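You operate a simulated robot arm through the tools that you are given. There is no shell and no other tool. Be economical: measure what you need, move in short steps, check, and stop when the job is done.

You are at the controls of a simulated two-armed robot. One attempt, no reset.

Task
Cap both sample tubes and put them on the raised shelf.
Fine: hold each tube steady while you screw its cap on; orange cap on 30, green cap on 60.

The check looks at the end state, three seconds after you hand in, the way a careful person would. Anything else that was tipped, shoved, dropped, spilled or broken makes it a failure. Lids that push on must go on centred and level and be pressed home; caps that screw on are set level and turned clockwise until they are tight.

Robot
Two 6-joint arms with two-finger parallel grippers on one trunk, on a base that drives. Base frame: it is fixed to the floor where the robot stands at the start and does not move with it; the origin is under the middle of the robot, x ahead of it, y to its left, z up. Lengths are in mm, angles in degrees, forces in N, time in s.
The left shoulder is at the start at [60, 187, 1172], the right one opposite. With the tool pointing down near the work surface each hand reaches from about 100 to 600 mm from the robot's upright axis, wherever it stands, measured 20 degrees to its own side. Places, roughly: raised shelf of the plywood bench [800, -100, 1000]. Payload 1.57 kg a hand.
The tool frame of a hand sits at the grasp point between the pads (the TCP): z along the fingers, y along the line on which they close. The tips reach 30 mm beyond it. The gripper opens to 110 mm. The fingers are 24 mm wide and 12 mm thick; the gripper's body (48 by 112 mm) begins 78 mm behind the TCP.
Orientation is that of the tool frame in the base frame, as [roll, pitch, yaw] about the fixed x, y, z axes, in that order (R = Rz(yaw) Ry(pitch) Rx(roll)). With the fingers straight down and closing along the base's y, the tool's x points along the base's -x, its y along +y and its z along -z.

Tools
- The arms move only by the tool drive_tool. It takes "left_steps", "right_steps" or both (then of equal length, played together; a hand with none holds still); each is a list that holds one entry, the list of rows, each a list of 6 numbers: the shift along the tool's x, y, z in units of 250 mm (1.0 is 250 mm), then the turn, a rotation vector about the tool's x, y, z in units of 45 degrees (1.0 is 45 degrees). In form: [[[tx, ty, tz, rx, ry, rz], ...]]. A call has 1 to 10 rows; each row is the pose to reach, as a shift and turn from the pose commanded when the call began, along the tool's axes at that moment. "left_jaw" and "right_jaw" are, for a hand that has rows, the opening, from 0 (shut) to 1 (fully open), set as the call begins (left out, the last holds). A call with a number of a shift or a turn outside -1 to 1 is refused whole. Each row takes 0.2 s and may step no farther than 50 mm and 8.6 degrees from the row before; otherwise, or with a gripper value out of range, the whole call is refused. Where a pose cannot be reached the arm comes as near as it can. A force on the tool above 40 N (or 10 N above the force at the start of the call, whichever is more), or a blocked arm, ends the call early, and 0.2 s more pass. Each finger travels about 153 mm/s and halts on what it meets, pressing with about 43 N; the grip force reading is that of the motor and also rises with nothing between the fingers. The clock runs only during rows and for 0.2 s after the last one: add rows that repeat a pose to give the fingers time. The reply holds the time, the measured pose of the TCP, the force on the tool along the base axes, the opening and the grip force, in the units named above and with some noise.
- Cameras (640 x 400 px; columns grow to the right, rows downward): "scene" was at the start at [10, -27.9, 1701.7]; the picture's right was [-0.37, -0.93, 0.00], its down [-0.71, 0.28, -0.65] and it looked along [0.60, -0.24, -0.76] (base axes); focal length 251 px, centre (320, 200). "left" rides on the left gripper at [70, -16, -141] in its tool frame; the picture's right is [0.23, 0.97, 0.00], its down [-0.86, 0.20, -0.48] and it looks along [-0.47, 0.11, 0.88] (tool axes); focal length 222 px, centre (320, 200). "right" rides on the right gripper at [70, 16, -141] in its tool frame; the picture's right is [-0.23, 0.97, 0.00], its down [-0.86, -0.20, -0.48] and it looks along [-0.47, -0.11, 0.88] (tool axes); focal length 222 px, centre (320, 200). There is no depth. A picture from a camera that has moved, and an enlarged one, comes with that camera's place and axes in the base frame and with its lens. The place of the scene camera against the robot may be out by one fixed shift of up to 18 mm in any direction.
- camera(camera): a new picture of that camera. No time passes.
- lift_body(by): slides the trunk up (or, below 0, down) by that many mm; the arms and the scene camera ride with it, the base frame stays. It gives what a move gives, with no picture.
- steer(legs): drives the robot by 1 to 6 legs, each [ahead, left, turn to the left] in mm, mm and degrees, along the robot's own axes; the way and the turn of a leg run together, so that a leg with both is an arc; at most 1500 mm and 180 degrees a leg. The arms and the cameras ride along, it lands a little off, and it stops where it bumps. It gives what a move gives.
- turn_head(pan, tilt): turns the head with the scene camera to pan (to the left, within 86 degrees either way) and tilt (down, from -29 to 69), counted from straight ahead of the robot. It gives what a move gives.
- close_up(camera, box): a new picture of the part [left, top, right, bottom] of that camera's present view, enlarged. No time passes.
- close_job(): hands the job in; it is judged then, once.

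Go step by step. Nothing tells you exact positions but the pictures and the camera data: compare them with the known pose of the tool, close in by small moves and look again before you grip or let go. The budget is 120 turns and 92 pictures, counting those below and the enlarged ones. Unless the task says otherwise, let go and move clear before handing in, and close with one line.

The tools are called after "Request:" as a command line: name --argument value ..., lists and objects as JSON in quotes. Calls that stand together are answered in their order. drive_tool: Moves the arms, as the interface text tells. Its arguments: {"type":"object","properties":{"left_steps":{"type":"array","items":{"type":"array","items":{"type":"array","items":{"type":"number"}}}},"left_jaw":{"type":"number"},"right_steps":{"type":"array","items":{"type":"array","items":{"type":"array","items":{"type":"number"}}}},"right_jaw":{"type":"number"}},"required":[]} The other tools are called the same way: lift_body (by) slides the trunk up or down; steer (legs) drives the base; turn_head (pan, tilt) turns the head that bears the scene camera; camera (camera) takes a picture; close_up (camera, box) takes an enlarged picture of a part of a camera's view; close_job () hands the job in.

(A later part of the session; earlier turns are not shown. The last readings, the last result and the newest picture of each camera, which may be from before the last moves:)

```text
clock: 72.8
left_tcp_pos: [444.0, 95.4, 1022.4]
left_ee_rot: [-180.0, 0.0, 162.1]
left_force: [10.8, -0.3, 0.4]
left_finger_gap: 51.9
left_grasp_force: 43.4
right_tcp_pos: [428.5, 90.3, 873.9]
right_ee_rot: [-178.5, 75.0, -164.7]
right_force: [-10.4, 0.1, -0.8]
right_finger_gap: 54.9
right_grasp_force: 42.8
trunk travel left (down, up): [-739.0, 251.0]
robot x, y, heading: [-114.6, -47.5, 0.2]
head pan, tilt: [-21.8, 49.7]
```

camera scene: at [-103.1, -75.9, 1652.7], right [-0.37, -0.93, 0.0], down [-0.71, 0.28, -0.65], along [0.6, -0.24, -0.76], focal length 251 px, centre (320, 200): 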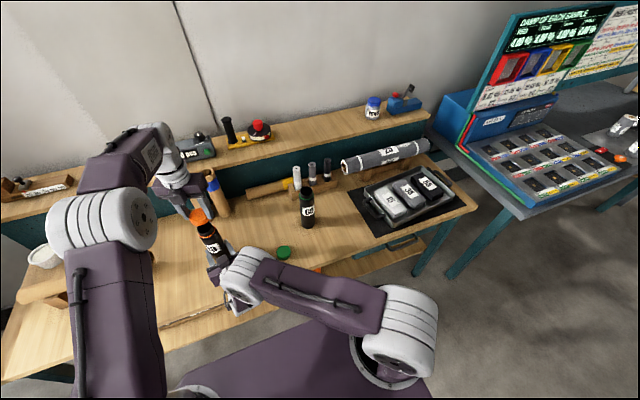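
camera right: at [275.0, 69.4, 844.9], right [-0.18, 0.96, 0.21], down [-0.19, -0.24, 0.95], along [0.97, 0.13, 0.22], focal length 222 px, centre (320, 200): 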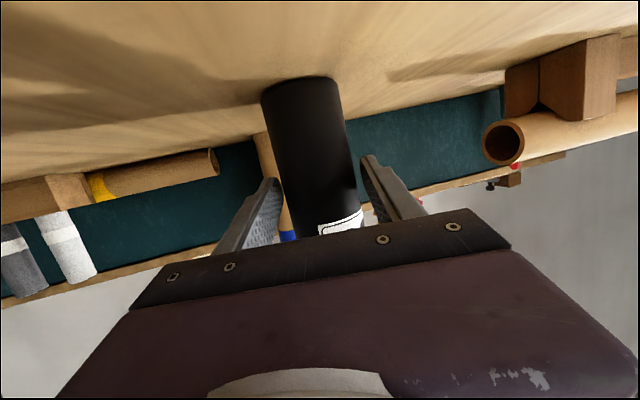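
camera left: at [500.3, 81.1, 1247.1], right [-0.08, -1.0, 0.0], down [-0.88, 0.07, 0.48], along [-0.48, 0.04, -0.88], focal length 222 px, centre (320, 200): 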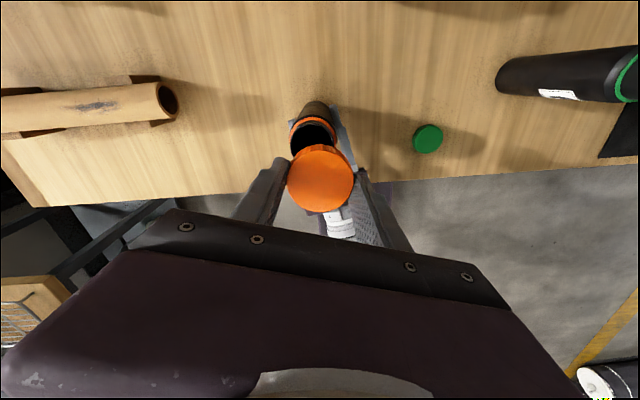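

The vertical force has fallen to zero, so the thread is drawing the cap down. I'll follow with a slight descent and a small +x correction.

Request:
drive_tool --left_steps '[[[-0.004, 0.001, 0.001, 0, 0, 0.16], [-0.005, 0.0016, 0.002, 0, 0, 0.33], [-0.005, 0.0016, 0.003, 0, 0, 0.5], [-0.005, 0.0016, 0.004, 0, 0, 0.67], [-0.005, 0.0016, 0.005, 0, 0, 0.84], [-0.005, 0.0016, 0.006, 0, 0, 1]]]'

Request:
drive_tool --left_steps '[[[0, 0, 0, 0, 0, 0.16], [0, 0, 0, 0, 0, 0.33], [0, 0, 0.001, 0, 0, 0.5], [0, 0, 0.001, 0, 0, 0.67], [0, 0, 0.002, 0, 0, 0.84], [0, 0, 0.002, 0, 0, 1]]]'

Request:
close_up --camera "scene" --box '[170, 180, 250, 260]'

```text
clock: 74.2
left_tcp_pos: [444.6, 95.9, 1022.2]
left_ee_rot: [179.9, 0.0, 117.3]
left_force: [-0.3, -0.1, 4.0]
left_finger_gap: 52.0
left_grasp_force: 42.9
right_tcp_pos: [428.3, 89.5, 873.4]
right_ee_rot: [-178.8, 75.1, -165.2]
right_force: [-1.4, -0.4, -0.7]
right_finger_gap: 54.8
right_grasp_force: 43.0
trunk travel left (down, up): [-739.0, 251.0]
robot x, y, heading: [-111.7, -48.6, 0.3]
head pan, tilt: [-21.8, 49.7]
```

```text
clock: 75.6
left_tcp_pos: [445.3, 95.9, 1020.1]
left_ee_rot: [-180.0, -0.1, 72.1]
left_force: [-1.5, 0.3, 8.1]
left_finger_gap: 51.3
left_grasp_force: 42.7
right_tcp_pos: [428.4, 91.5, 875.0]
right_ee_rot: [-178.7, 75.3, -164.9]
right_force: [-0.1, 2.2, 0.1]
right_finger_gap: 54.8
right_grasp_force: 43.3
trunk travel left (down, up): [-739.0, 251.0]
robot x, y, heading: [-111.5, -50.5, -0.2]
head pan, tilt: [-21.8, 49.7]
```

```text
5.00 times, centred on (210, 220) of scene
camera zoom: at [-104.5, -76.7, 1640.7], right [-0.37, -0.93, 0.0], down [-0.71, 0.28, -0.65], along [0.6, -0.24, -0.76], focal length 1256 px, centre (870, 100)
```

zoom: 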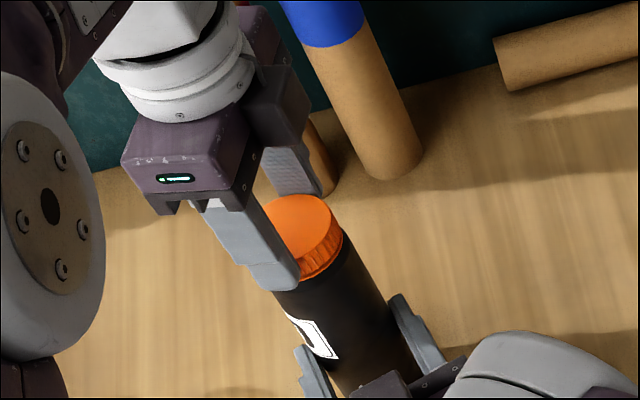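

The label has turned, so the tube is now slipping round in the right grip with the cap. The cap is down on its ring and tight. I'll release it and raise the left hand.

Request:
drive_tool --left_steps '[[[0, 0, 0, 0, 0, 0], [0, 0, 0, 0, 0, 0], [0, 0, 0, 0, 0, 0]]]' --left_jaw 1

Request:
drive_tool --left_steps '[[[0, 0, -0.1, 0, 0, 0], [0, 0, -0.28, 0, 0, 0], [0, 0, -0.46, 0, 0, 0], [0, 0, -0.64, 0, 0, 0]]]'

Request:
camera --camera "scene"

Request:
close_up --camera "scene" --box '[170, 180, 250, 260]'

```text
clock: 76.4
left_tcp_pos: [445.1, 96.7, 1020.4]
left_ee_rot: [179.9, 0.1, 72.2]
left_force: [-0.1, -0.3, -0.4]
left_finger_gap: 110.1
left_grasp_force: 0.1
right_tcp_pos: [429.2, 89.6, 874.5]
right_ee_rot: [-178.5, 75.0, -164.8]
right_force: [1.0, 0.2, -0.4]
right_finger_gap: 54.8
right_grasp_force: 43.2
trunk travel left (down, up): [-739.0, 251.0]
robot x, y, heading: [-114.5, -48.8, 0.2]
head pan, tilt: [-21.8, 49.7]
```

```text
clock: 77.4
left_tcp_pos: [442.1, 102.1, 1179.0]
left_ee_rot: [-179.7, -0.1, 72.2]
left_force: [0.6, 0.4, -0.2]
left_finger_gap: 109.9
left_grasp_force: 0.1
left hand out of reach, approached as far as the arm can: row 4
right_tcp_pos: [428.9, 90.2, 873.4]
right_ee_rot: [-178.5, 74.9, -164.8]
right_force: [-0.4, 0.7, 0.1]
right_finger_gap: 54.9
right_grasp_force: 43.0
trunk travel left (down, up): [-739.0, 251.0]
robot x, y, heading: [-113.7, -45.5, 0.2]
head pan, tilt: [-21.8, 49.7]
```

```text
34 pictures are left
camera scene: at [-102.6, -76.8, 1640.7], right [-0.37, -0.93, 0.0], down [-0.71, 0.28, -0.65], along [0.6, -0.24, -0.76], focal length 251 px, centre (320, 200)
```

scene: 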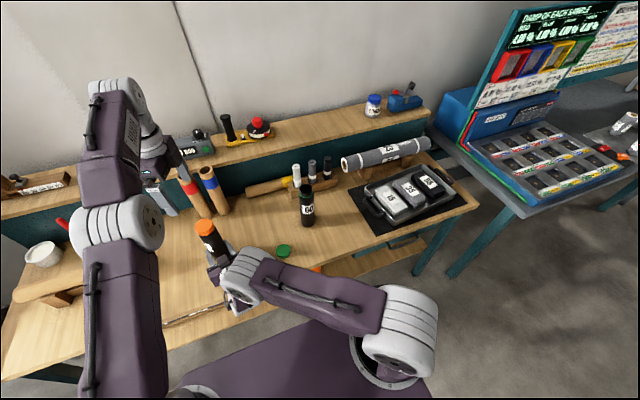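

```text
5.00 times, centred on (210, 220) of scene
camera zoom: at [-102.6, -76.8, 1640.7], right [-0.37, -0.93, 0.0], down [-0.71, 0.28, -0.65], along [0.6, -0.24, -0.76], focal length 1256 px, centre (870, 100)
```

zoom: 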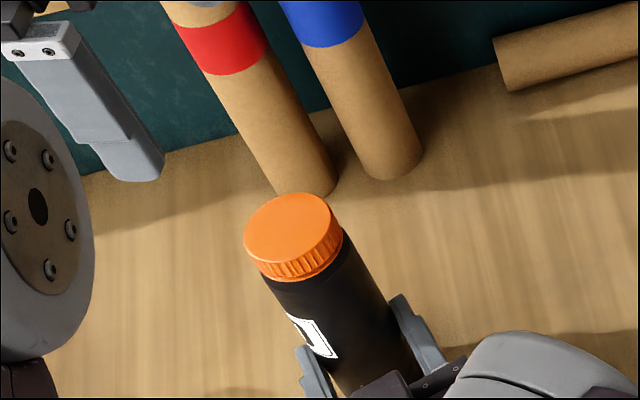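

Tube 30 is capped. Next is the shelf, where the stretch at y≈-260 to -480 is empty. I'll raise the trunk, then swing the tube across in front of the right shoulder so the arm can extend straight over it.

Request:
lift_body --by 235

Request:
drive_tool --right_steps '[[[-0.005, -0.14, 0.02, 0.032, 0, 0.009], [-0.01, -0.28, 0.04, 0.064, 0, 0.017], [-0.014, -0.42, 0.06, 0.097, 0, 0.026], [-0.018, -0.56, 0.08, 0.129, 0, 0.034], [-0.021, -0.697, 0.098, 0.161, 0.001, 0.043]]]'

Request:
drive_tool --right_steps '[[[-0.009, -0.135, 0.037, 0.032, 0, 0.009], [-0.018, -0.27, 0.074, 0.064, 0, 0.017], [-0.027, -0.406, 0.111, 0.097, 0, 0.026], [-0.036, -0.54, 0.148, 0.129, 0, 0.034], [-0.045, -0.677, 0.185, 0.161, 0.001, 0.043]]]'

Request:
camera --camera "scene"

```text
clock: 79.9
left_tcp_pos: [442.1, 102.1, 1413.4]
left_ee_rot: [-180.0, 0.0, 72.1]
left_force: [0.2, 0.6, 0.1]
left_finger_gap: 110.1
left_grasp_force: 0.0
right_tcp_pos: [428.9, 88.9, 1109.3]
right_ee_rot: [-178.5, 75.0, -164.8]
right_force: [0.0, -0.1, -1.3]
right_finger_gap: 55.0
right_grasp_force: 43.2
trunk travel left (down, up): [-974.0, 16.0]
robot x, y, heading: [-116.3, -49.7, 0.2]
head pan, tilt: [-21.8, 49.7]
```

```text
clock: 81.1
left_tcp_pos: [443.1, 100.4, 1413.9]
left_ee_rot: [-179.9, -0.1, 72.2]
left_force: [0.6, 0.2, 0.1]
left_finger_gap: 110.0
left_grasp_force: 0.0
right_tcp_pos: [519.6, -50.8, 1104.1]
right_ee_rot: [-172.8, 74.7, -167.3]
right_force: [0.6, 0.1, -1.3]
right_finger_gap: 54.8
right_grasp_force: 43.3
right hand out of reach, approached as far as the arm can: row 1, 2, 3, 4, 5
trunk travel left (down, up): [-974.0, 16.0]
robot x, y, heading: [-114.2, -49.2, 0.4]
head pan, tilt: [-21.8, 49.7]
```

```text
clock: 82.3
left_tcp_pos: [442.6, 100.5, 1414.3]
left_ee_rot: [-180.0, 0.1, 72.1]
left_force: [-0.3, -0.7, -0.4]
left_finger_gap: 110.0
left_grasp_force: 0.1
right_tcp_pos: [588.0, -179.0, 1100.3]
right_ee_rot: [-177.1, 74.9, 179.9]
right_force: [0.3, -1.0, -1.0]
right_finger_gap: 55.1
right_grasp_force: 43.3
right hand out of reach, approached as far as the arm can: row 1, 2, 3, 4, 5
trunk travel left (down, up): [-974.0, 16.0]
robot x, y, heading: [-114.0, -50.4, 0.1]
head pan, tilt: [-21.8, 49.7]
```

```text
32 pictures are left
camera scene: at [-101.7, -78.4, 1875.6], right [-0.37, -0.93, 0.0], down [-0.71, 0.28, -0.65], along [0.6, -0.24, -0.76], focal length 251 px, centre (320, 200)
```

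scene: 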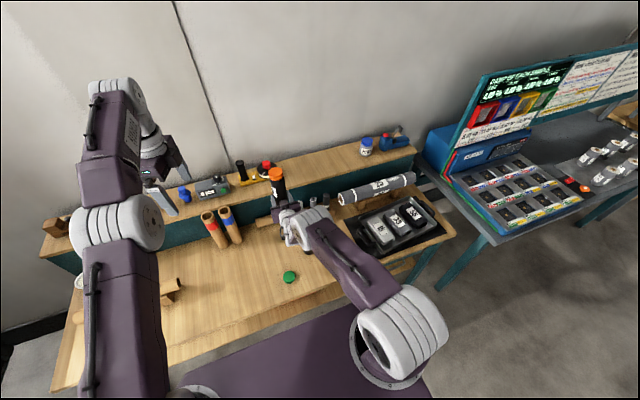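

The tube is upright and extended at y≈-179. I'll zoom on the shelf to get its edge and the free space.

Request:
close_up --camera "scene" --box '[200, 120, 440, 270]'

Request:
camera --camera "right"

```text
2.67 times, centred on (320, 195) of scene
camera zoom: at [-101.7, -78.4, 1875.6], right [-0.37, -0.93, 0.0], down [-0.71, 0.28, -0.65], along [0.6, -0.24, -0.76], focal length 670 px, centre (320, 213)
```

zoom: 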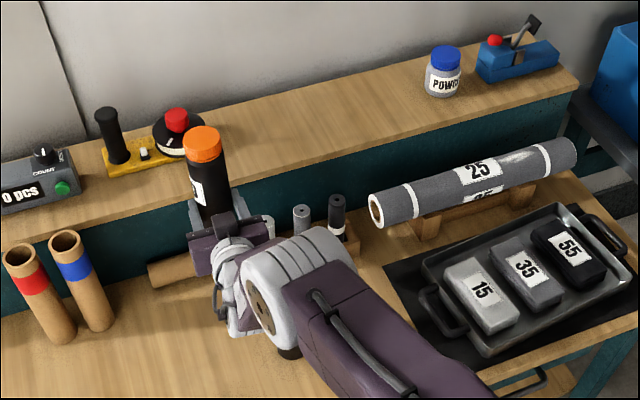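

```text
30 pictures are left
camera right: at [435.8, -154.4, 1071.6], right [0.11, 0.97, 0.21], down [-0.25, -0.17, 0.95], along [0.96, -0.15, 0.22], focal length 222 px, centre (320, 200)
```

right: 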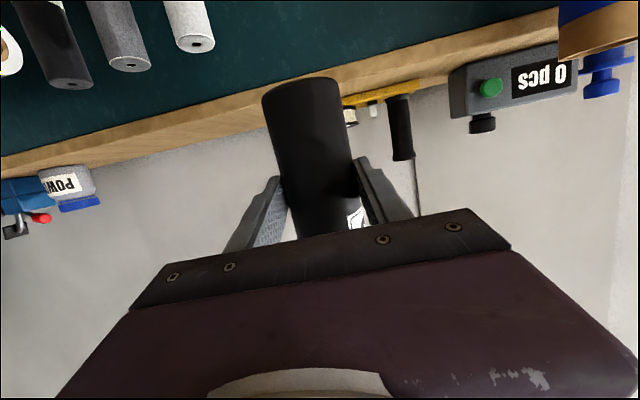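

The shelf spans roughly x 720–880, and the free stretch is y -260 to -600. I'll drive ahead and to the right with the tube's base about 27 mm above shelf level.

Request:
steer --legs '[[0, -150, 0], [150, 0, 0]]'

Request:
close_up --camera "scene" --box '[200, 110, 440, 260]'

```text
clock: 84.6
left_tcp_pos: [587.3, -47.6, 1415.3]
left_ee_rot: [179.9, -0.1, 72.4]
left_force: [-0.5, -0.6, -0.3]
left_finger_gap: 110.0
left_grasp_force: 0.0
right_tcp_pos: [734.1, -325.6, 1101.1]
right_ee_rot: [-177.1, 75.1, 180.0]
right_force: [-0.8, 0.4, -1.0]
right_finger_gap: 55.0
right_grasp_force: 43.3
trunk travel left (down, up): [-974.0, 16.0]
robot x, y, heading: [37.8, -194.1, -0.0]
head pan, tilt: [-21.8, 49.7]
```

```text
2.67 times, centred on (320, 185) of scene
camera zoom: at [41.6, -226.6, 1875.7], right [-0.37, -0.93, 0.0], down [-0.71, 0.28, -0.65], along [0.6, -0.24, -0.76], focal length 670 px, centre (320, 240)
```

zoom: 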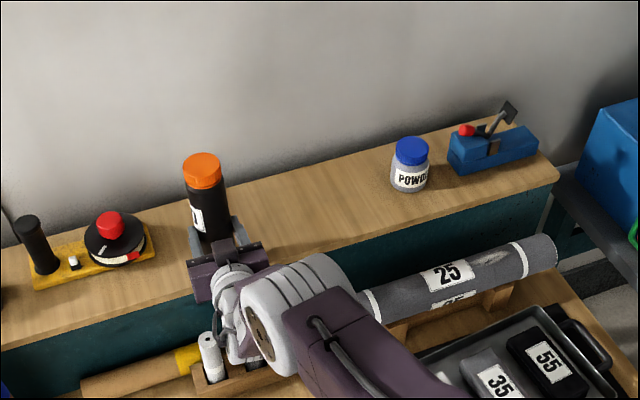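

Tube axis is at about x=751, so I'll extend the arm 38 mm to bring it to the middle of the shelf.

Request:
drive_tool --right_steps '[[[-0.013, 0, 0.05, 0, 0, 0], [-0.026, 0, 0.1, 0, 0, 0], [-0.039, 0, 0.147, 0, 0, 0]]]'

Request:
lift_body --by -18

Request:
camera --camera "right"

```text
clock: 85.4
left_tcp_pos: [592.4, -46.0, 1413.1]
left_ee_rot: [179.9, 0.0, 72.2]
left_force: [0.3, 0.1, -0.5]
left_finger_gap: 109.8
left_grasp_force: 0.1
right_tcp_pos: [775.7, -327.0, 1099.9]
right_ee_rot: [-176.9, 74.8, -179.8]
right_force: [-0.4, 0.3, -0.6]
right_finger_gap: 55.1
right_grasp_force: 42.6
trunk travel left (down, up): [-974.0, 16.0]
robot x, y, heading: [37.8, -198.1, 0.4]
head pan, tilt: [-21.8, 49.7]
```

```text
clock: 86.1
left_tcp_pos: [591.9, -45.5, 1396.1]
left_ee_rot: [-180.0, 0.0, 72.3]
left_force: [-1.3, 1.1, 0.2]
left_finger_gap: 110.4
left_grasp_force: 0.1
right_tcp_pos: [775.8, -327.8, 1080.8]
right_ee_rot: [-176.9, 74.9, -179.8]
right_force: [0.0, -0.2, -0.4]
right_finger_gap: 55.1
right_grasp_force: 43.3
trunk travel left (down, up): [-956.0, 34.0]
robot x, y, heading: [34.6, -196.1, 0.5]
head pan, tilt: [-21.8, 49.7]
```

```text
28 pictures are left
camera right: at [622.3, -303.0, 1053.6], right [0.11, 0.97, 0.21], down [-0.25, -0.17, 0.95], along [0.96, -0.15, 0.22], focal length 222 px, centre (320, 200)
```

right: 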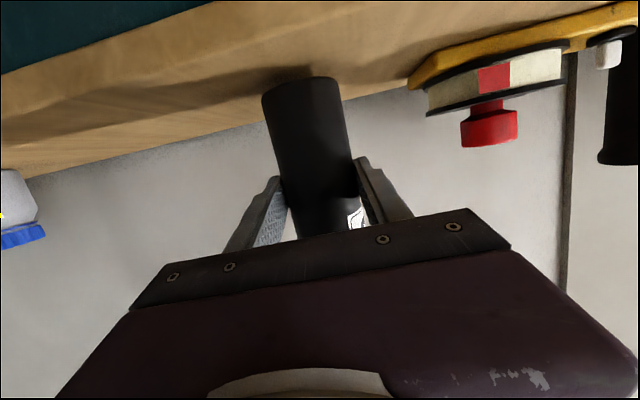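

The tube is over the shelf with clear space around it. I'll lower in small steps until it touches.

Request:
lift_body --by -5

Request:
lift_body --by -2

Request:
lift_body --by -2

```text
clock: 86.6
left_tcp_pos: [591.6, -45.9, 1391.6]
left_ee_rot: [180.0, 0.0, 72.4]
left_force: [0.1, 0.3, -0.1]
left_finger_gap: 110.0
left_grasp_force: 0.0
right_tcp_pos: [774.8, -326.0, 1077.1]
right_ee_rot: [-176.9, 74.9, -179.7]
right_force: [0.3, 0.4, -1.1]
right_finger_gap: 55.0
right_grasp_force: 42.9
trunk travel left (down, up): [-951.0, 39.0]
robot x, y, heading: [36.5, -196.7, 0.3]
head pan, tilt: [-21.8, 49.7]
```

```text
clock: 87.1
left_tcp_pos: [591.1, -45.3, 1388.9]
left_ee_rot: [180.0, 0.0, 72.3]
left_force: [-0.1, 0.2, 0.3]
left_finger_gap: 110.1
left_grasp_force: 0.1
right_tcp_pos: [774.4, -328.1, 1075.9]
right_ee_rot: [-176.9, 75.0, -179.9]
right_force: [0.5, -0.5, -0.5]
right_finger_gap: 54.7
right_grasp_force: 42.6
trunk travel left (down, up): [-949.0, 41.0]
robot x, y, heading: [33.3, -197.6, 0.4]
head pan, tilt: [-21.8, 49.7]
```

```text
clock: 87.6
left_tcp_pos: [591.3, -46.4, 1387.0]
left_ee_rot: [180.0, 0.1, 72.3]
left_force: [0.2, -0.9, 0.5]
left_finger_gap: 109.9
left_grasp_force: 0.1
right_tcp_pos: [774.4, -326.2, 1075.2]
right_ee_rot: [-176.9, 75.0, -179.9]
right_force: [0.2, 0.6, 1.6]
right_finger_gap: 55.0
right_grasp_force: 42.7
trunk travel left (down, up): [-947.0, 43.0]
robot x, y, heading: [38.0, -199.0, 0.4]
head pan, tilt: [-21.8, 49.7]
```

Request:
lift_body --by -2

```text
clock: 88.2
left_tcp_pos: [589.4, -45.3, 1385.7]
left_ee_rot: [179.9, 0.0, 72.3]
left_force: [0.4, 0.7, 0.7]
left_finger_gap: 109.9
left_grasp_force: 0.1
right_tcp_pos: [775.1, -325.8, 1074.0]
right_ee_rot: [-176.9, 75.2, -179.9]
right_force: [0.4, -1.0, 6.8]
right_finger_gap: 55.0
right_grasp_force: 43.3
trunk travel left (down, up): [-945.0, 45.0]
robot x, y, heading: [33.0, -199.2, 0.3]
head pan, tilt: [-21.8, 49.7]
```

Light contact at 7 N. I'll open the fingers, check, and back the whole robot straight out, which keeps the hand on a straight line.

Request:
drive_tool --right_steps '[[[0, 0, 0, 0, 0, 0], [0, 0, 0, 0, 0, 0], [0, 0, 0, 0, 0, 0]]]' --right_jaw 0.9

Request:
steer --legs '[[-220, 0, 0]]'

Request:
camera --camera "scene"

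```text
clock: 89.0
left_tcp_pos: [590.6, -46.6, 1385.3]
left_ee_rot: [180.0, 0.0, 72.3]
left_force: [-0.6, -0.6, -0.4]
left_finger_gap: 109.9
left_grasp_force: 0.1
right_tcp_pos: [774.1, -327.5, 1070.7]
right_ee_rot: [-177.0, 74.9, -179.9]
right_force: [0.3, 0.5, 0.4]
right_finger_gap: 99.3
right_grasp_force: 0.0
trunk travel left (down, up): [-945.0, 45.0]
robot x, y, heading: [35.8, -198.1, 0.4]
head pan, tilt: [-21.8, 49.7]
```

```text
clock: 90.7
left_tcp_pos: [369.8, -46.3, 1383.5]
left_ee_rot: [-179.8, 0.2, 72.4]
left_force: [-0.2, 0.9, -0.1]
left_finger_gap: 110.3
left_grasp_force: 0.0
right_tcp_pos: [554.5, -326.9, 1068.8]
right_ee_rot: [-176.9, 74.7, -179.7]
right_force: [-0.1, 0.2, -0.4]
right_finger_gap: 98.9
right_grasp_force: 0.1
trunk travel left (down, up): [-945.0, 45.0]
robot x, y, heading: [-189.6, -198.6, 0.4]
head pan, tilt: [-21.8, 49.7]
```

```text
27 pictures are left
camera scene: at [-171.9, -226.2, 1846.6], right [-0.37, -0.93, 0.0], down [-0.71, 0.28, -0.64], along [0.6, -0.24, -0.76], focal length 251 px, centre (320, 200)
```

scene: 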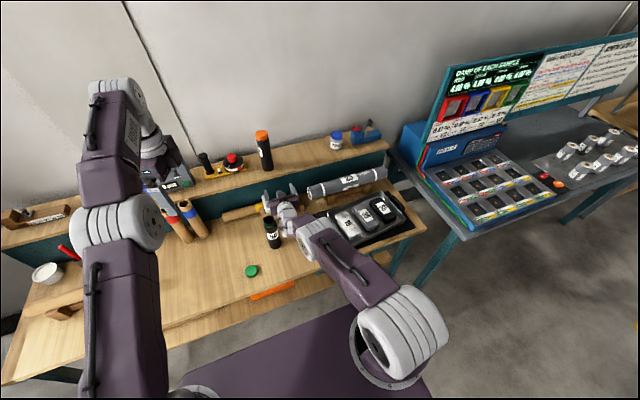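

Tube 30 stands on the shelf. Now for tube 60: I'll rewind the left wrist fully while it's high and clear.

Request:
drive_tool --left_steps '[[[0, 0, 0, 0, 0, -0.166], [0, 0, 0, 0, 0, -0.333], [0, 0, 0, 0, 0, -0.5], [0, 0, 0, 0, 0, -0.667], [0, 0, 0, 0, 0, -0.833], [0, 0, 0, 0, 0, -1]]]'

Request:
drive_tool --left_steps '[[[0, 0, 0, 0, 0, -0.166], [0, 0, 0, 0, 0, -0.333], [0, 0, 0, 0, 0, -0.5], [0, 0, 0, 0, 0, -0.667], [0, 0, 0, 0, 0, -0.833], [0, 0, 0, 0, 0, -1]]]'

Request:
drive_tool --left_steps '[[[0, 0, 0, 0, 0, -0.166], [0, 0, 0, 0, 0, -0.333], [0, 0, 0, 0, 0, -0.5], [0, 0, 0, 0, 0, -0.667], [0, 0, 0, 0, 0, -0.833], [0, 0, 0, 0, 0, -1]]]'

Request:
drive_tool --left_steps '[[[0, 0, 0, 0, 0, -0.166], [0, 0, 0, 0, 0, -0.333], [0, 0, 0, 0, 0, -0.5], [0, 0, 0, 0, 0, -0.667], [0, 0, 0, 0, 0, -0.833], [0, 0, 0, 0, 0, -1]]]'

Request:
drive_tool --left_steps '[[[0, 0, 0, 0, 0, -0.166], [0, 0, 0, 0, 0, -0.333], [0, 0, 0, 0, 0, -0.5], [0, 0, 0, 0, 0, -0.667], [0, 0, 0, 0, 0, -0.833], [0, 0, 0, 0, 0, -1]]]'

Request:
drive_tool --left_steps '[[[0, 0, 0, 0, 0, -0.166], [0, 0, 0, 0, 0, -0.333], [0, 0, 0, 0, 0, -0.5], [0, 0, 0, 0, 0, -0.667], [0, 0, 0, 0, 0, -0.833], [0, 0, 0, 0, 0, -1]]]'

Request:
steer --legs '[[0, -108, 0], [91, 0, 0]]'

```text
clock: 92.1
left_tcp_pos: [367.7, -47.0, 1384.8]
left_ee_rot: [179.9, 0.0, 117.5]
left_force: [0.3, 0.0, 0.7]
left_finger_gap: 110.0
left_grasp_force: 0.2
right_tcp_pos: [551.3, -327.0, 1072.2]
right_ee_rot: [-176.9, 74.9, -179.7]
right_force: [0.4, -0.4, -0.8]
right_finger_gap: 99.1
right_grasp_force: 0.0
trunk travel left (down, up): [-945.0, 45.0]
robot x, y, heading: [-190.6, -199.8, 0.6]
head pan, tilt: [-21.8, 49.7]
```

```text
clock: 93.5
left_tcp_pos: [364.9, -46.4, 1386.3]
left_ee_rot: [-180.0, 0.1, 162.5]
left_force: [-1.6, 0.2, -0.1]
left_finger_gap: 110.3
left_grasp_force: 0.0
right_tcp_pos: [550.1, -327.0, 1071.8]
right_ee_rot: [-176.8, 74.9, -179.7]
right_force: [-0.2, 0.1, -0.4]
right_finger_gap: 99.1
right_grasp_force: 0.1
trunk travel left (down, up): [-945.0, 45.0]
robot x, y, heading: [-188.4, -201.1, 0.6]
head pan, tilt: [-21.8, 49.7]
```

```text
clock: 94.9
left_tcp_pos: [365.9, -46.6, 1386.4]
left_ee_rot: [180.0, 0.0, -152.5]
left_force: [-1.0, 0.2, -0.3]
left_finger_gap: 109.9
left_grasp_force: 0.0
right_tcp_pos: [552.2, -327.4, 1072.3]
right_ee_rot: [-176.9, 74.8, -179.7]
right_force: [0.7, 0.0, -0.2]
right_finger_gap: 99.0
right_grasp_force: 0.0
trunk travel left (down, up): [-945.0, 45.0]
robot x, y, heading: [-187.4, -199.6, 0.7]
head pan, tilt: [-21.8, 49.7]
```

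```text
clock: 96.3
left_tcp_pos: [366.4, -46.8, 1386.2]
left_ee_rot: [180.0, 0.1, -107.5]
left_force: [0.3, -0.3, 0.3]
left_finger_gap: 109.9
left_grasp_force: 0.0
right_tcp_pos: [550.8, -327.9, 1070.8]
right_ee_rot: [-176.9, 74.9, -179.7]
right_force: [-0.4, 0.1, 0.2]
right_finger_gap: 98.9
right_grasp_force: 0.1
trunk travel left (down, up): [-945.0, 45.0]
robot x, y, heading: [-190.3, -197.2, 0.6]
head pan, tilt: [-21.8, 49.7]
```

```text
clock: 97.7
left_tcp_pos: [366.9, -46.6, 1385.8]
left_ee_rot: [179.9, 0.0, -62.6]
left_force: [0.1, 0.2, 0.5]
left_finger_gap: 109.9
left_grasp_force: 0.0
right_tcp_pos: [551.7, -327.7, 1071.0]
right_ee_rot: [-176.9, 74.9, -179.8]
right_force: [-0.4, -1.1, 0.2]
right_finger_gap: 98.6
right_grasp_force: 0.0
trunk travel left (down, up): [-945.0, 45.0]
robot x, y, heading: [-185.1, -202.0, 0.4]
head pan, tilt: [-21.8, 49.7]
```

```text
clock: 99.1
left_tcp_pos: [365.6, -46.2, 1384.8]
left_ee_rot: [-180.0, 0.1, -17.6]
left_force: [0.3, 0.2, -0.7]
left_finger_gap: 109.8
left_grasp_force: 0.1
right_tcp_pos: [551.2, -326.9, 1071.3]
right_ee_rot: [-176.9, 75.0, -179.6]
right_force: [-0.2, -0.4, 0.2]
right_finger_gap: 99.0
right_grasp_force: 0.2
trunk travel left (down, up): [-945.0, 45.0]
robot x, y, heading: [-186.1, -197.8, 0.3]
head pan, tilt: [-21.8, 49.7]
```

```text
clock: 101.0
left_tcp_pos: [454.2, -153.9, 1389.4]
left_ee_rot: [-179.9, -0.3, -17.7]
left_force: [-1.0, 0.4, 0.7]
left_finger_gap: 110.0
left_grasp_force: 0.0
right_tcp_pos: [639.2, -435.1, 1076.6]
right_ee_rot: [-176.8, 75.2, -179.7]
right_force: [-0.9, 0.9, -0.7]
right_finger_gap: 98.7
right_grasp_force: 0.1
trunk travel left (down, up): [-945.0, 45.0]
robot x, y, heading: [-91.4, -307.2, 0.3]
head pan, tilt: [-21.8, 49.7]
```

The left hand is rewound to yaw -18. I'll take it down over the green cap.

Request:
drive_tool --left_steps '[[[-0.053, -0.008, 0.163, 0, 0, 0], [-0.106, -0.015, 0.327, 0, 0, 0], [-0.158, -0.023, 0.49, 0, 0, 0], [-0.211, -0.031, 0.653, 0, 0, 0], [-0.264, -0.038, 0.817, 0, 0, 0], [-0.317, -0.046, 0.98, 0, 0, 0]]]'

Request:
drive_tool --left_steps '[[[0, 0, 0.16, 0, 0, 0], [0, 0, 0.33, 0, 0, 0], [0, 0, 0.5, 0, 0, 0], [0, 0, 0.66, 0, 0, 0], [0, 0, 0.83, 0, 0, 0], [0, 0, 0.98, 0, 0, 0], [0, 0, 0.98, 0, 0, 0]]]'

Request:
camera --camera "left"

```text
clock: 102.4
left_tcp_pos: [387.2, -121.2, 1143.1]
left_ee_rot: [180.0, 0.0, -17.7]
left_force: [-0.4, -0.2, -0.4]
left_finger_gap: 109.9
left_grasp_force: 0.1
right_tcp_pos: [646.7, -434.3, 1072.1]
right_ee_rot: [-176.8, 74.8, -179.8]
right_force: [0.6, 0.1, -0.2]
right_finger_gap: 99.1
right_grasp_force: 0.1
trunk travel left (down, up): [-945.0, 45.0]
robot x, y, heading: [-92.8, -303.7, 0.1]
head pan, tilt: [-21.8, 49.7]
```

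```text
clock: 104.0
left_tcp_pos: [388.8, -116.6, 898.7]
left_ee_rot: [180.0, -0.1, -17.8]
left_force: [-0.2, -0.3, -0.9]
left_finger_gap: 110.0
left_grasp_force: 0.1
right_tcp_pos: [645.4, -434.6, 1072.5]
right_ee_rot: [-176.9, 74.9, -179.8]
right_force: [-0.4, 0.1, 0.0]
right_finger_gap: 99.2
right_grasp_force: 0.0
trunk travel left (down, up): [-945.0, 45.0]
robot x, y, heading: [-92.0, -305.3, 0.5]
head pan, tilt: [-21.8, 49.7]
```

```text
26 pictures are left
camera left: at [458.9, -122.3, 1040.6], right [-0.08, -1.0, 0.0], down [-0.88, 0.07, 0.48], along [-0.48, 0.04, -0.88], focal length 222 px, centre (320, 200)
```

left: 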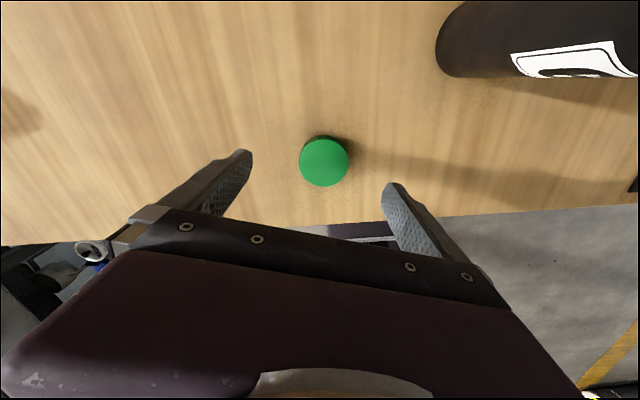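

The green cap is at (381.6,-121). I'll correct, descend and grip.

Request:
drive_tool --left_steps '[[[-0.016, 0.025, 0.06, 0, 0, 0], [-0.016, 0.025, 0.16, 0, 0, 0], [-0.016, 0.025, 0.257, 0, 0, 0], [-0.016, 0.025, 0.257, 0, 0, 0]]]'

Request:
drive_tool --left_steps '[[[0, 0, 0, 0, 0, 0], [0, 0, 0, 0, 0, 0], [0, 0, 0, 0, 0, 0], [0, 0, 0, 0, 0, 0]]]' --left_jaw 0

Request:
close_up --camera "left" --box '[250, 80, 390, 220]'

```text
clock: 105.0
left_tcp_pos: [381.4, -121.4, 830.3]
left_ee_rot: [180.0, 0.0, -17.7]
left_force: [-0.1, 0.8, 0.1]
left_finger_gap: 110.0
left_grasp_force: 0.0
right_tcp_pos: [644.9, -433.8, 1071.7]
right_ee_rot: [-176.9, 75.0, -179.8]
right_force: [-0.7, 0.7, -0.1]
right_finger_gap: 98.9
right_grasp_force: 0.1
trunk travel left (down, up): [-945.0, 45.0]
robot x, y, heading: [-94.0, -304.6, 0.7]
head pan, tilt: [-21.8, 49.7]
```

```text
clock: 106.0
left_tcp_pos: [382.7, -120.7, 830.6]
left_ee_rot: [-179.9, 0.0, -17.8]
left_force: [0.5, -0.4, 0.1]
left_finger_gap: 51.6
left_grasp_force: 42.9
right_tcp_pos: [644.1, -434.9, 1072.6]
right_ee_rot: [-176.8, 74.9, -179.8]
right_force: [-0.5, 0.3, 0.7]
right_finger_gap: 99.0
right_grasp_force: 0.1
trunk travel left (down, up): [-945.0, 45.0]
robot x, y, heading: [-94.5, -302.8, 0.2]
head pan, tilt: [-21.8, 49.7]
```

```text
2.86 times, centred on (320, 150) of left
camera zoom: at [453.7, -127.3, 973.4], right [-0.08, -1.0, 0.0], down [-0.88, 0.07, 0.48], along [-0.48, 0.04, -0.88], focal length 635 px, centre (320, 343)
```

zoom: 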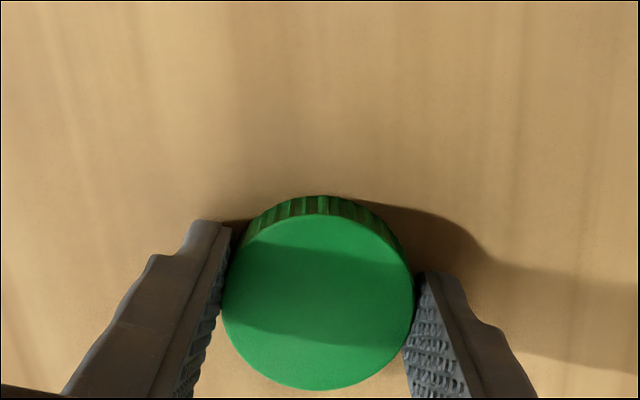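

The cap is gripped but the fingertips are flush with its bottom edge, so they'd foul the tube's shoulder. I'll reopen, go up 4 mm and re-grip.

Request:
drive_tool --left_steps '[[[0, 0, 0, 0, 0, 0], [0, 0, 0, 0, 0, 0], [-0.006, 0, -0.016, 0, 0, 0], [-0.006, 0, -0.016, 0, 0, 0]]]' --left_jaw 0.65

Request:
drive_tool --left_steps '[[[0, 0, 0, 0, 0, 0], [0, 0, 0, 0, 0, 0], [0, 0, 0, 0, 0, 0]]]' --left_jaw 0

Request:
drive_tool --left_steps '[[[0, 0, -0.16, 0, 0, 0], [0, 0, -0.33, 0, 0, 0], [0, 0, -0.5, 0, 0, 0], [0, 0, -0.66, 0, 0, 0], [0, 0, -0.83, 0, 0, 0], [0, 0, -1, 0, 0, 0]]]'

Request:
drive_tool --left_steps '[[[0, 0, -0.16, 0, 0, 0], [0, 0, -0.33, 0, 0, 0], [0, 0, -0.5, 0, 0, 0], [0, 0, -0.66, 0, 0, 0], [0, 0, -0.83, 0, 0, 0], [0, 0, -1, 0, 0, 0]]]'

Request:
close_up --camera "left" --box '[250, 80, 390, 220]'

```text
clock: 107.0
left_tcp_pos: [381.2, -120.6, 835.0]
left_ee_rot: [180.0, 0.0, -17.8]
left_force: [-0.4, -0.5, -0.4]
left_finger_gap: 71.3
left_grasp_force: 0.1
right_tcp_pos: [644.9, -433.5, 1072.2]
right_ee_rot: [-176.9, 74.9, -179.7]
right_force: [-0.4, 0.0, 0.0]
right_finger_gap: 98.9
right_grasp_force: 0.0
trunk travel left (down, up): [-945.0, 45.0]
robot x, y, heading: [-93.5, -305.1, -0.0]
head pan, tilt: [-21.8, 49.7]
```

```text
clock: 107.8
left_tcp_pos: [379.6, -121.2, 835.3]
left_ee_rot: [-180.0, 0.0, -17.7]
left_force: [0.8, -0.1, 1.8]
left_finger_gap: 51.2
left_grasp_force: 43.0
right_tcp_pos: [644.1, -434.3, 1072.4]
right_ee_rot: [-176.8, 74.9, -179.8]
right_force: [-0.4, -0.3, 0.1]
right_finger_gap: 99.0
right_grasp_force: 0.0
trunk travel left (down, up): [-945.0, 45.0]
robot x, y, heading: [-91.5, -302.8, 0.5]
head pan, tilt: [-21.8, 49.7]
```

```text
clock: 109.2
left_tcp_pos: [381.2, -124.1, 1090.4]
left_ee_rot: [-180.0, 0.1, -17.7]
left_force: [0.2, 0.0, 0.4]
left_finger_gap: 51.4
left_grasp_force: 42.8
right_tcp_pos: [644.1, -434.9, 1071.7]
right_ee_rot: [-176.9, 75.0, -179.7]
right_force: [-0.9, 0.5, 0.1]
right_finger_gap: 99.0
right_grasp_force: 0.1
trunk travel left (down, up): [-945.0, 45.0]
robot x, y, heading: [-93.2, -303.8, 0.1]
head pan, tilt: [-21.8, 49.7]
```

```text
clock: 110.6
left_tcp_pos: [383.2, -122.3, 1337.1]
left_ee_rot: [-180.0, -0.1, -17.7]
left_force: [-0.4, 0.1, 1.0]
left_finger_gap: 51.5
left_grasp_force: 43.0
right_tcp_pos: [644.5, -434.6, 1072.3]
right_ee_rot: [-176.9, 74.9, -179.8]
right_force: [-0.3, 0.3, 0.0]
right_finger_gap: 99.2
right_grasp_force: 0.0
trunk travel left (down, up): [-945.0, 45.0]
robot x, y, heading: [-95.6, -304.2, 0.2]
head pan, tilt: [-21.8, 49.7]
```

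```text
2.86 times, centred on (320, 150) of left
camera zoom: at [454.4, -128.3, 1479.2], right [-0.08, -1.0, 0.0], down [-0.88, 0.07, 0.48], along [-0.48, 0.04, -0.88], focal length 635 px, centre (320, 343)
```

zoom: 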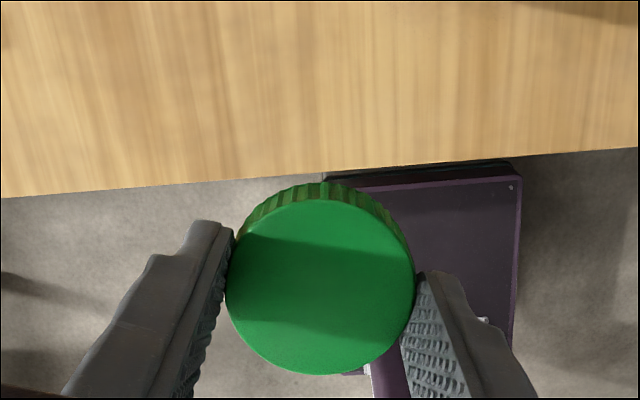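

The green cap is held level. Now I'll raise the trunk a little and swing the right arm into the same holding pose as before, passing well above tube 60.

Request:
lift_body --by 40

Request:
steer --legs '[[-110, 0, 0]]'

Request:
drive_tool --right_steps '[[[0.026, 0.128, -0.104, -0.04, 0, -0.011], [0.052, 0.257, -0.207, -0.08, -0.001, -0.021], [0.078, 0.386, -0.311, -0.12, -0.001, -0.032], [0.104, 0.514, -0.415, -0.161, -0.002, -0.043]]]' --right_jaw 1

Request:
drive_tool --right_steps '[[[0.014, 0.141, -0.09, -0.04, 0, -0.011], [0.029, 0.283, -0.179, -0.08, -0.001, -0.021], [0.043, 0.425, -0.268, -0.12, -0.001, -0.032], [0.058, 0.566, -0.358, -0.161, -0.002, -0.043]]]'

```text
clock: 111.4
left_tcp_pos: [383.8, -122.1, 1375.3]
left_ee_rot: [-180.0, 0.0, -17.6]
left_force: [-0.1, 0.4, -0.7]
left_finger_gap: 51.5
left_grasp_force: 42.7
right_tcp_pos: [645.0, -433.9, 1111.4]
right_ee_rot: [-176.9, 74.9, -179.8]
right_force: [-1.1, -0.6, -1.0]
right_finger_gap: 99.0
right_grasp_force: 0.1
trunk travel left (down, up): [-985.0, 5.0]
robot x, y, heading: [-89.1, -306.2, 0.6]
head pan, tilt: [-21.8, 49.7]
```

```text
clock: 112.6
left_tcp_pos: [283.3, -122.6, 1372.7]
left_ee_rot: [179.9, 0.3, -17.5]
left_force: [0.1, 0.1, -0.4]
left_finger_gap: 51.4
left_grasp_force: 43.1
right_tcp_pos: [545.2, -432.5, 1107.7]
right_ee_rot: [-176.9, 74.5, -179.7]
right_force: [1.4, 0.5, 0.2]
right_finger_gap: 98.9
right_grasp_force: 0.0
trunk travel left (down, up): [-985.0, 5.0]
robot x, y, heading: [-200.4, -305.8, 0.5]
head pan, tilt: [-21.8, 49.7]
```

```text
clock: 113.6
left_tcp_pos: [276.0, -120.6, 1376.5]
left_ee_rot: [-179.9, -0.1, -17.5]
left_force: [0.3, 0.6, -0.1]
left_finger_gap: 51.4
left_grasp_force: 43.1
right_tcp_pos: [435.9, -301.1, 1109.1]
right_ee_rot: [-176.6, 75.1, -171.7]
right_force: [-0.1, 0.4, 0.2]
right_finger_gap: 109.9
right_grasp_force: 0.0
trunk travel left (down, up): [-985.0, 5.0]
robot x, y, heading: [-198.9, -300.0, 0.5]
head pan, tilt: [-21.8, 49.7]
```

```text
clock: 114.6
left_tcp_pos: [277.5, -121.5, 1375.9]
left_ee_rot: [179.9, 0.0, -17.6]
left_force: [-1.0, 0.4, -0.2]
left_finger_gap: 51.3
left_grasp_force: 42.9
right_tcp_pos: [333.0, -170.1, 1118.9]
right_ee_rot: [-176.9, 74.9, -164.7]
right_force: [0.2, 1.0, -0.1]
right_finger_gap: 110.0
right_grasp_force: 0.0
trunk travel left (down, up): [-985.0, 5.0]
robot x, y, heading: [-195.5, -308.0, 0.5]
head pan, tilt: [-21.8, 49.7]
```

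The right hand is in the holding pose with no limit reported. I'll line up 150 mm behind tube 60, lower the trunk to holding height, and check with the right camera before driving in.

Request:
steer --legs '[[-14, -124, 0]]'

Request:
lift_body --by -240

Request:
camera --camera "right"

Request:
camera --camera "scene"

```text
clock: 115.8
left_tcp_pos: [264.5, -240.8, 1374.8]
left_ee_rot: [179.8, -0.1, -17.5]
left_force: [-0.3, 1.0, 0.2]
left_finger_gap: 51.5
left_grasp_force: 42.9
right_tcp_pos: [321.0, -290.4, 1118.3]
right_ee_rot: [-176.3, 74.8, -164.0]
right_force: [-0.1, -0.4, -0.3]
right_finger_gap: 110.0
right_grasp_force: 0.1
trunk travel left (down, up): [-985.0, 5.0]
robot x, y, heading: [-213.7, -428.2, 0.6]
head pan, tilt: [-21.8, 49.7]
```

```text
clock: 118.3
left_tcp_pos: [263.3, -245.1, 1135.8]
left_ee_rot: [-179.9, 0.0, -17.5]
left_force: [-0.8, 0.9, 0.7]
left_finger_gap: 51.5
left_grasp_force: 42.4
right_tcp_pos: [320.6, -293.5, 880.3]
right_ee_rot: [-177.1, 74.9, -164.9]
right_force: [-0.6, 0.1, 0.5]
right_finger_gap: 110.2
right_grasp_force: 0.1
trunk travel left (down, up): [-745.0, 245.0]
robot x, y, heading: [-211.9, -432.2, 0.3]
head pan, tilt: [-21.8, 49.7]
```

```text
23 pictures are left
camera right: at [166.7, -311.0, 850.9], right [-0.15, 0.97, 0.21], down [-0.19, -0.23, 0.95], along [0.97, 0.1, 0.22], focal length 222 px, centre (320, 200)
```

right: 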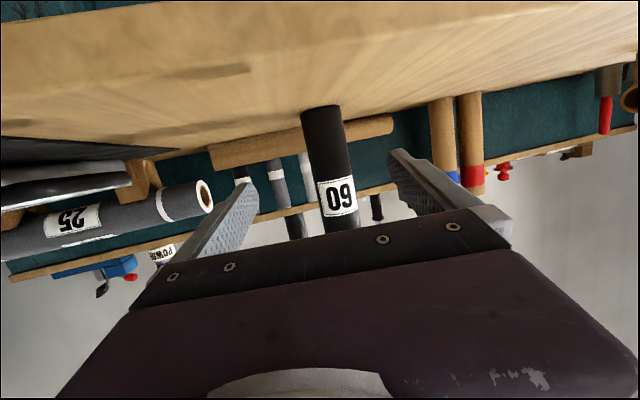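

```text
22 pictures are left
camera scene: at [-202.3, -457.0, 1646.7], right [-0.36, -0.93, 0.0], down [-0.71, 0.28, -0.65], along [0.6, -0.23, -0.76], focal length 251 px, centre (320, 200)
```

scene: 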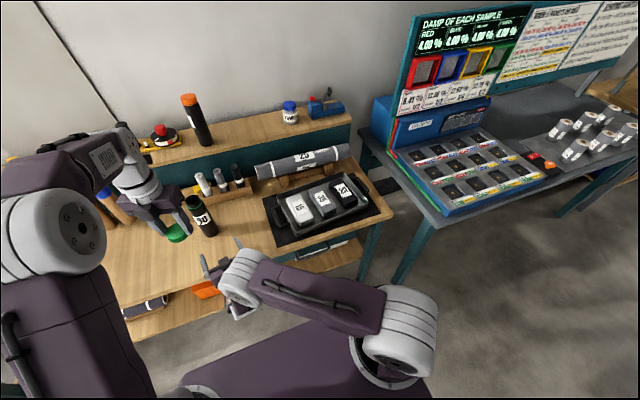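

Tube 60 lies exactly on the hand's line. I'll drive in along the finger direction.

Request:
steer --legs '[[100, 27, 0]]'

Request:
camera --camera "right"

```text
clock: 119.5
left_tcp_pos: [360.0, -217.7, 1135.4]
left_ee_rot: [180.0, 0.1, -17.3]
left_force: [0.5, 0.2, 0.4]
left_finger_gap: 51.6
left_grasp_force: 42.7
right_tcp_pos: [415.6, -265.1, 878.9]
right_ee_rot: [-176.9, 74.9, -164.7]
right_force: [-0.9, -0.5, 0.4]
right_finger_gap: 110.1
right_grasp_force: 0.0
trunk travel left (down, up): [-745.0, 245.0]
robot x, y, heading: [-118.5, -400.1, 0.6]
head pan, tilt: [-21.8, 49.7]
```

```text
21 pictures are left
camera right: at [261.7, -282.8, 851.0], right [-0.15, 0.97, 0.21], down [-0.19, -0.23, 0.95], along [0.97, 0.11, 0.22], focal length 222 px, centre (320, 200)
```

right: 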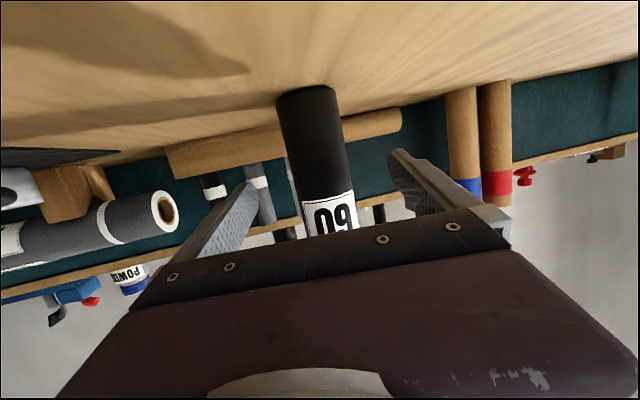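

It's centred between the fingers. I'll go the last 48 mm and grip.

Request:
steer --legs '[[49, 11, 0]]'

Request:
drive_tool --right_steps '[[[0, 0, 0, 0, 0, 0], [0, 0, 0, 0, 0, 0], [0, 0, 0, 0, 0, 0], [0, 0, 0, 0, 0, 0]]]' --right_jaw 0

Request:
close_up --camera "left" --box '[180, 0, 460, 220]'

```text
clock: 120.4
left_tcp_pos: [405.0, -206.5, 1138.8]
left_ee_rot: [-179.9, -0.2, -17.4]
left_force: [-0.1, -0.3, 0.9]
left_finger_gap: 51.4
left_grasp_force: 42.7
right_tcp_pos: [461.5, -254.9, 881.1]
right_ee_rot: [-177.0, 75.1, -164.6]
right_force: [-0.6, -0.3, -0.3]
right_finger_gap: 109.8
right_grasp_force: 0.2
trunk travel left (down, up): [-745.0, 245.0]
robot x, y, heading: [-66.3, -389.9, 0.9]
head pan, tilt: [-21.8, 49.7]
```

```text
clock: 121.4
left_tcp_pos: [407.8, -205.9, 1136.7]
left_ee_rot: [-180.0, 0.0, -17.4]
left_force: [0.1, -0.7, -0.7]
left_finger_gap: 51.7
left_grasp_force: 42.9
right_tcp_pos: [463.6, -253.7, 879.7]
right_ee_rot: [-177.1, 75.0, -164.6]
right_force: [-0.9, -0.5, -1.0]
right_finger_gap: 54.9
right_grasp_force: 43.4
trunk travel left (down, up): [-745.0, 245.0]
robot x, y, heading: [-69.0, -387.7, 0.7]
head pan, tilt: [-21.8, 49.7]
```

```text
1.82 times, centred on (320, 110) of left
camera zoom: at [479.2, -210.9, 1279.0], right [-0.07, -1.0, 0.0], down [-0.88, 0.06, 0.48], along [-0.48, 0.04, -0.88], focal length 404 px, centre (320, 364)
```

zoom: 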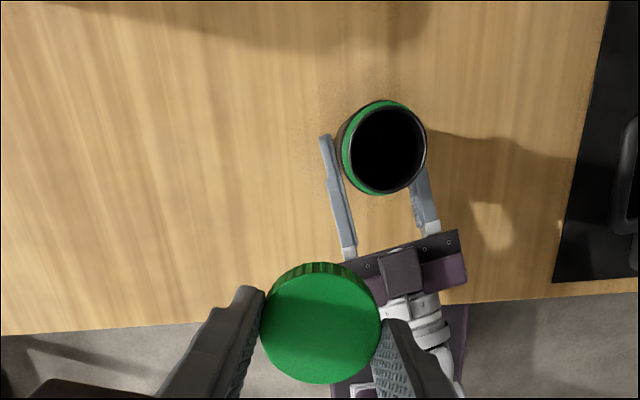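

Tube 60 is gripped where it stands, with its rim near (475,-250). I'll bring the green cap over it and down to about 30 mm above.

Request:
drive_tool --left_steps '[[[0.16, 0.042, 0, 0, 0, 0], [0.32, 0.084, 0, 0, 0, 0], [0.32, 0.084, 0.15, 0, 0, 0], [0.32, 0.084, 0.31, 0, 0, 0], [0.32, 0.084, 0.31, 0, 0, 0]]]'

Request:
close_up --camera "left" --box '[250, 80, 390, 220]'

```text
clock: 122.6
left_tcp_pos: [477.6, -248.7, 1054.8]
left_ee_rot: [180.0, 0.0, -17.3]
left_force: [0.0, 0.2, -0.6]
left_finger_gap: 51.5
left_grasp_force: 42.8
right_tcp_pos: [464.4, -253.6, 878.7]
right_ee_rot: [-177.0, 74.8, -164.6]
right_force: [0.0, -0.7, -1.3]
right_finger_gap: 54.6
right_grasp_force: 42.8
trunk travel left (down, up): [-745.0, 245.0]
robot x, y, heading: [-65.5, -389.4, 0.5]
head pan, tilt: [-21.8, 49.7]
```

```text
2.86 times, centred on (320, 150) of left
camera zoom: at [549.0, -254.6, 1197.1], right [-0.07, -1.0, 0.0], down [-0.88, 0.06, 0.48], along [-0.48, 0.04, -0.88], focal length 635 px, centre (320, 343)
```

zoom: 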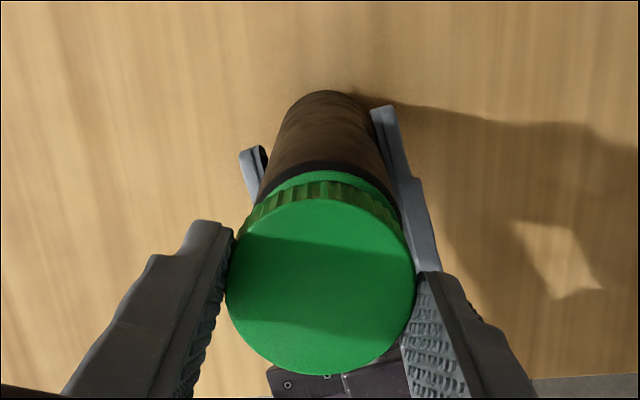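

The tube is about 5.5 mm nearer me than the cap. I'll correct and come down to just above where the orange cap made contact.

Request:
drive_tool --left_steps '[[[-0.019, 0.0123, 0, 0, 0, 0], [-0.019, 0.0123, 0.03, 0, 0, 0], [-0.019, 0.0123, 0.06, 0, 0, 0], [-0.019, 0.0123, 0.06, 0, 0, 0]]]'

Request:
close_up --camera "left" --box '[250, 80, 390, 220]'

```text
clock: 123.6
left_tcp_pos: [471.7, -250.3, 1041.9]
left_ee_rot: [-180.0, 0.1, -17.4]
left_force: [1.0, 0.0, -0.8]
left_finger_gap: 51.4
left_grasp_force: 42.9
right_tcp_pos: [464.4, -253.3, 878.7]
right_ee_rot: [-177.0, 74.9, -164.6]
right_force: [-0.2, -0.2, -1.3]
right_finger_gap: 55.1
right_grasp_force: 43.5
trunk travel left (down, up): [-745.0, 245.0]
robot x, y, heading: [-70.4, -391.0, 0.5]
head pan, tilt: [-21.8, 49.7]
```

```text
2.86 times, centred on (320, 150) of left
camera zoom: at [543.0, -255.9, 1184.7], right [-0.07, -1.0, 0.0], down [-0.88, 0.06, 0.48], along [-0.48, 0.04, -0.88], focal length 635 px, centre (320, 343)
```

zoom: 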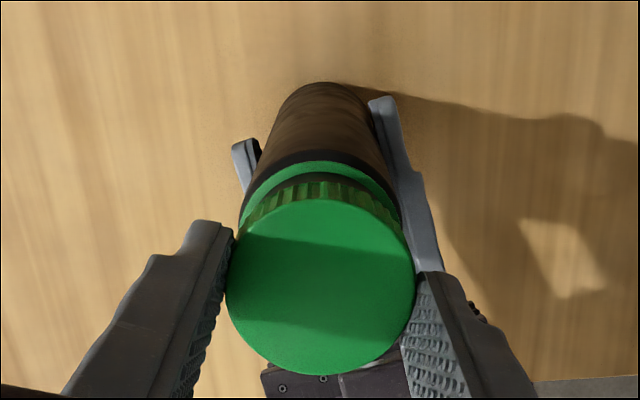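

Alignment now matches the tube 30 case. I'll lower in stages to light contact.

Request:
drive_tool --left_steps '[[[-0.001, -0.0027, 0.02, 0, 0, 0], [-0.001, -0.0027, 0.04, 0, 0, 0], [-0.001, -0.0027, 0.054, 0, 0, 0], [-0.001, -0.0027, 0.064, 0, 0, 0], [-0.001, -0.0027, 0.064, 0, 0, 0]]]'

Request:
drive_tool --left_steps '[[[0, 0, 0.004, 0, 0, 0], [0, 0, 0.008, 0, 0, 0], [0, 0, 0.008, 0, 0, 0]]]'

```text
clock: 124.8
left_tcp_pos: [473.7, -250.1, 1027.3]
left_ee_rot: [179.9, 0.1, -17.4]
left_force: [-1.9, -3.7, 2.6]
left_finger_gap: 51.5
left_grasp_force: 42.8
right_tcp_pos: [465.3, -253.8, 878.5]
right_ee_rot: [-177.0, 74.9, -164.3]
right_force: [2.2, 3.4, -4.7]
right_finger_gap: 54.6
right_grasp_force: 42.7
trunk travel left (down, up): [-745.0, 245.0]
robot x, y, heading: [-69.3, -387.2, 0.7]
head pan, tilt: [-21.8, 49.7]
```

```text
clock: 125.6
left_tcp_pos: [474.0, -250.4, 1026.7]
left_ee_rot: [-179.9, 0.1, -17.4]
left_force: [-10.7, -6.4, 18.5]
left_finger_gap: 51.3
left_grasp_force: 43.0
right_tcp_pos: [464.7, -254.6, 878.2]
right_ee_rot: [-176.8, 74.7, -164.4]
right_force: [11.3, 6.5, -20.1]
right_finger_gap: 54.8
right_grasp_force: 43.3
trunk travel left (down, up): [-745.0, 245.0]
robot x, y, heading: [-66.9, -389.1, 0.7]
head pan, tilt: [-21.8, 49.7]
```

Contact, and it needs a small shift toward -x,-y. I'll relieve that and start turning.

Request:
drive_tool --left_steps '[[[-0.002, 0.0023, -0.004, 0, 0, 0], [-0.004, 0.0046, -0.005, 0, 0, 0], [-0.004, 0.0046, -0.005, 0, 0, 0]]]'

```text
clock: 126.4
left_tcp_pos: [472.2, -250.0, 1026.9]
left_ee_rot: [-179.9, -0.1, -17.3]
left_force: [0.4, 3.9, 13.2]
left_finger_gap: 51.3
left_grasp_force: 43.5
right_tcp_pos: [464.5, -254.5, 878.9]
right_ee_rot: [-177.1, 74.8, -164.6]
right_force: [0.1, -3.3, -13.8]
right_finger_gap: 54.5
right_grasp_force: 43.3
trunk travel left (down, up): [-745.0, 245.0]
robot x, y, heading: [-64.1, -388.3, 0.6]
head pan, tilt: [-21.8, 49.7]
```

Forces are small and vertical. I'll turn clockwise 45°.

Request:
drive_tool --left_steps '[[[0, -0.001, 0, 0, 0, 0.16], [0, -0.001, 0.001, 0, 0, 0.33], [0, -0.001, 0.001, 0, 0, 0.5], [0, -0.001, 0.002, 0, 0, 0.67], [0, -0.001, 0.002, 0, 0, 0.84], [0, -0.001, 0.003, 0, 0, 1]]]'

```text
clock: 127.8
left_tcp_pos: [474.0, -250.9, 1026.9]
left_ee_rot: [-179.9, 0.0, -62.5]
left_force: [10.7, 7.3, 11.4]
left_finger_gap: 51.6
left_grasp_force: 42.9
right_tcp_pos: [465.2, -253.9, 878.2]
right_ee_rot: [-177.0, 74.8, -164.5]
right_force: [-11.7, -7.8, -13.4]
right_finger_gap: 54.8
right_grasp_force: 42.7
trunk travel left (down, up): [-745.0, 245.0]
robot x, y, heading: [-70.1, -389.6, 0.4]
head pan, tilt: [-21.8, 49.7]
```

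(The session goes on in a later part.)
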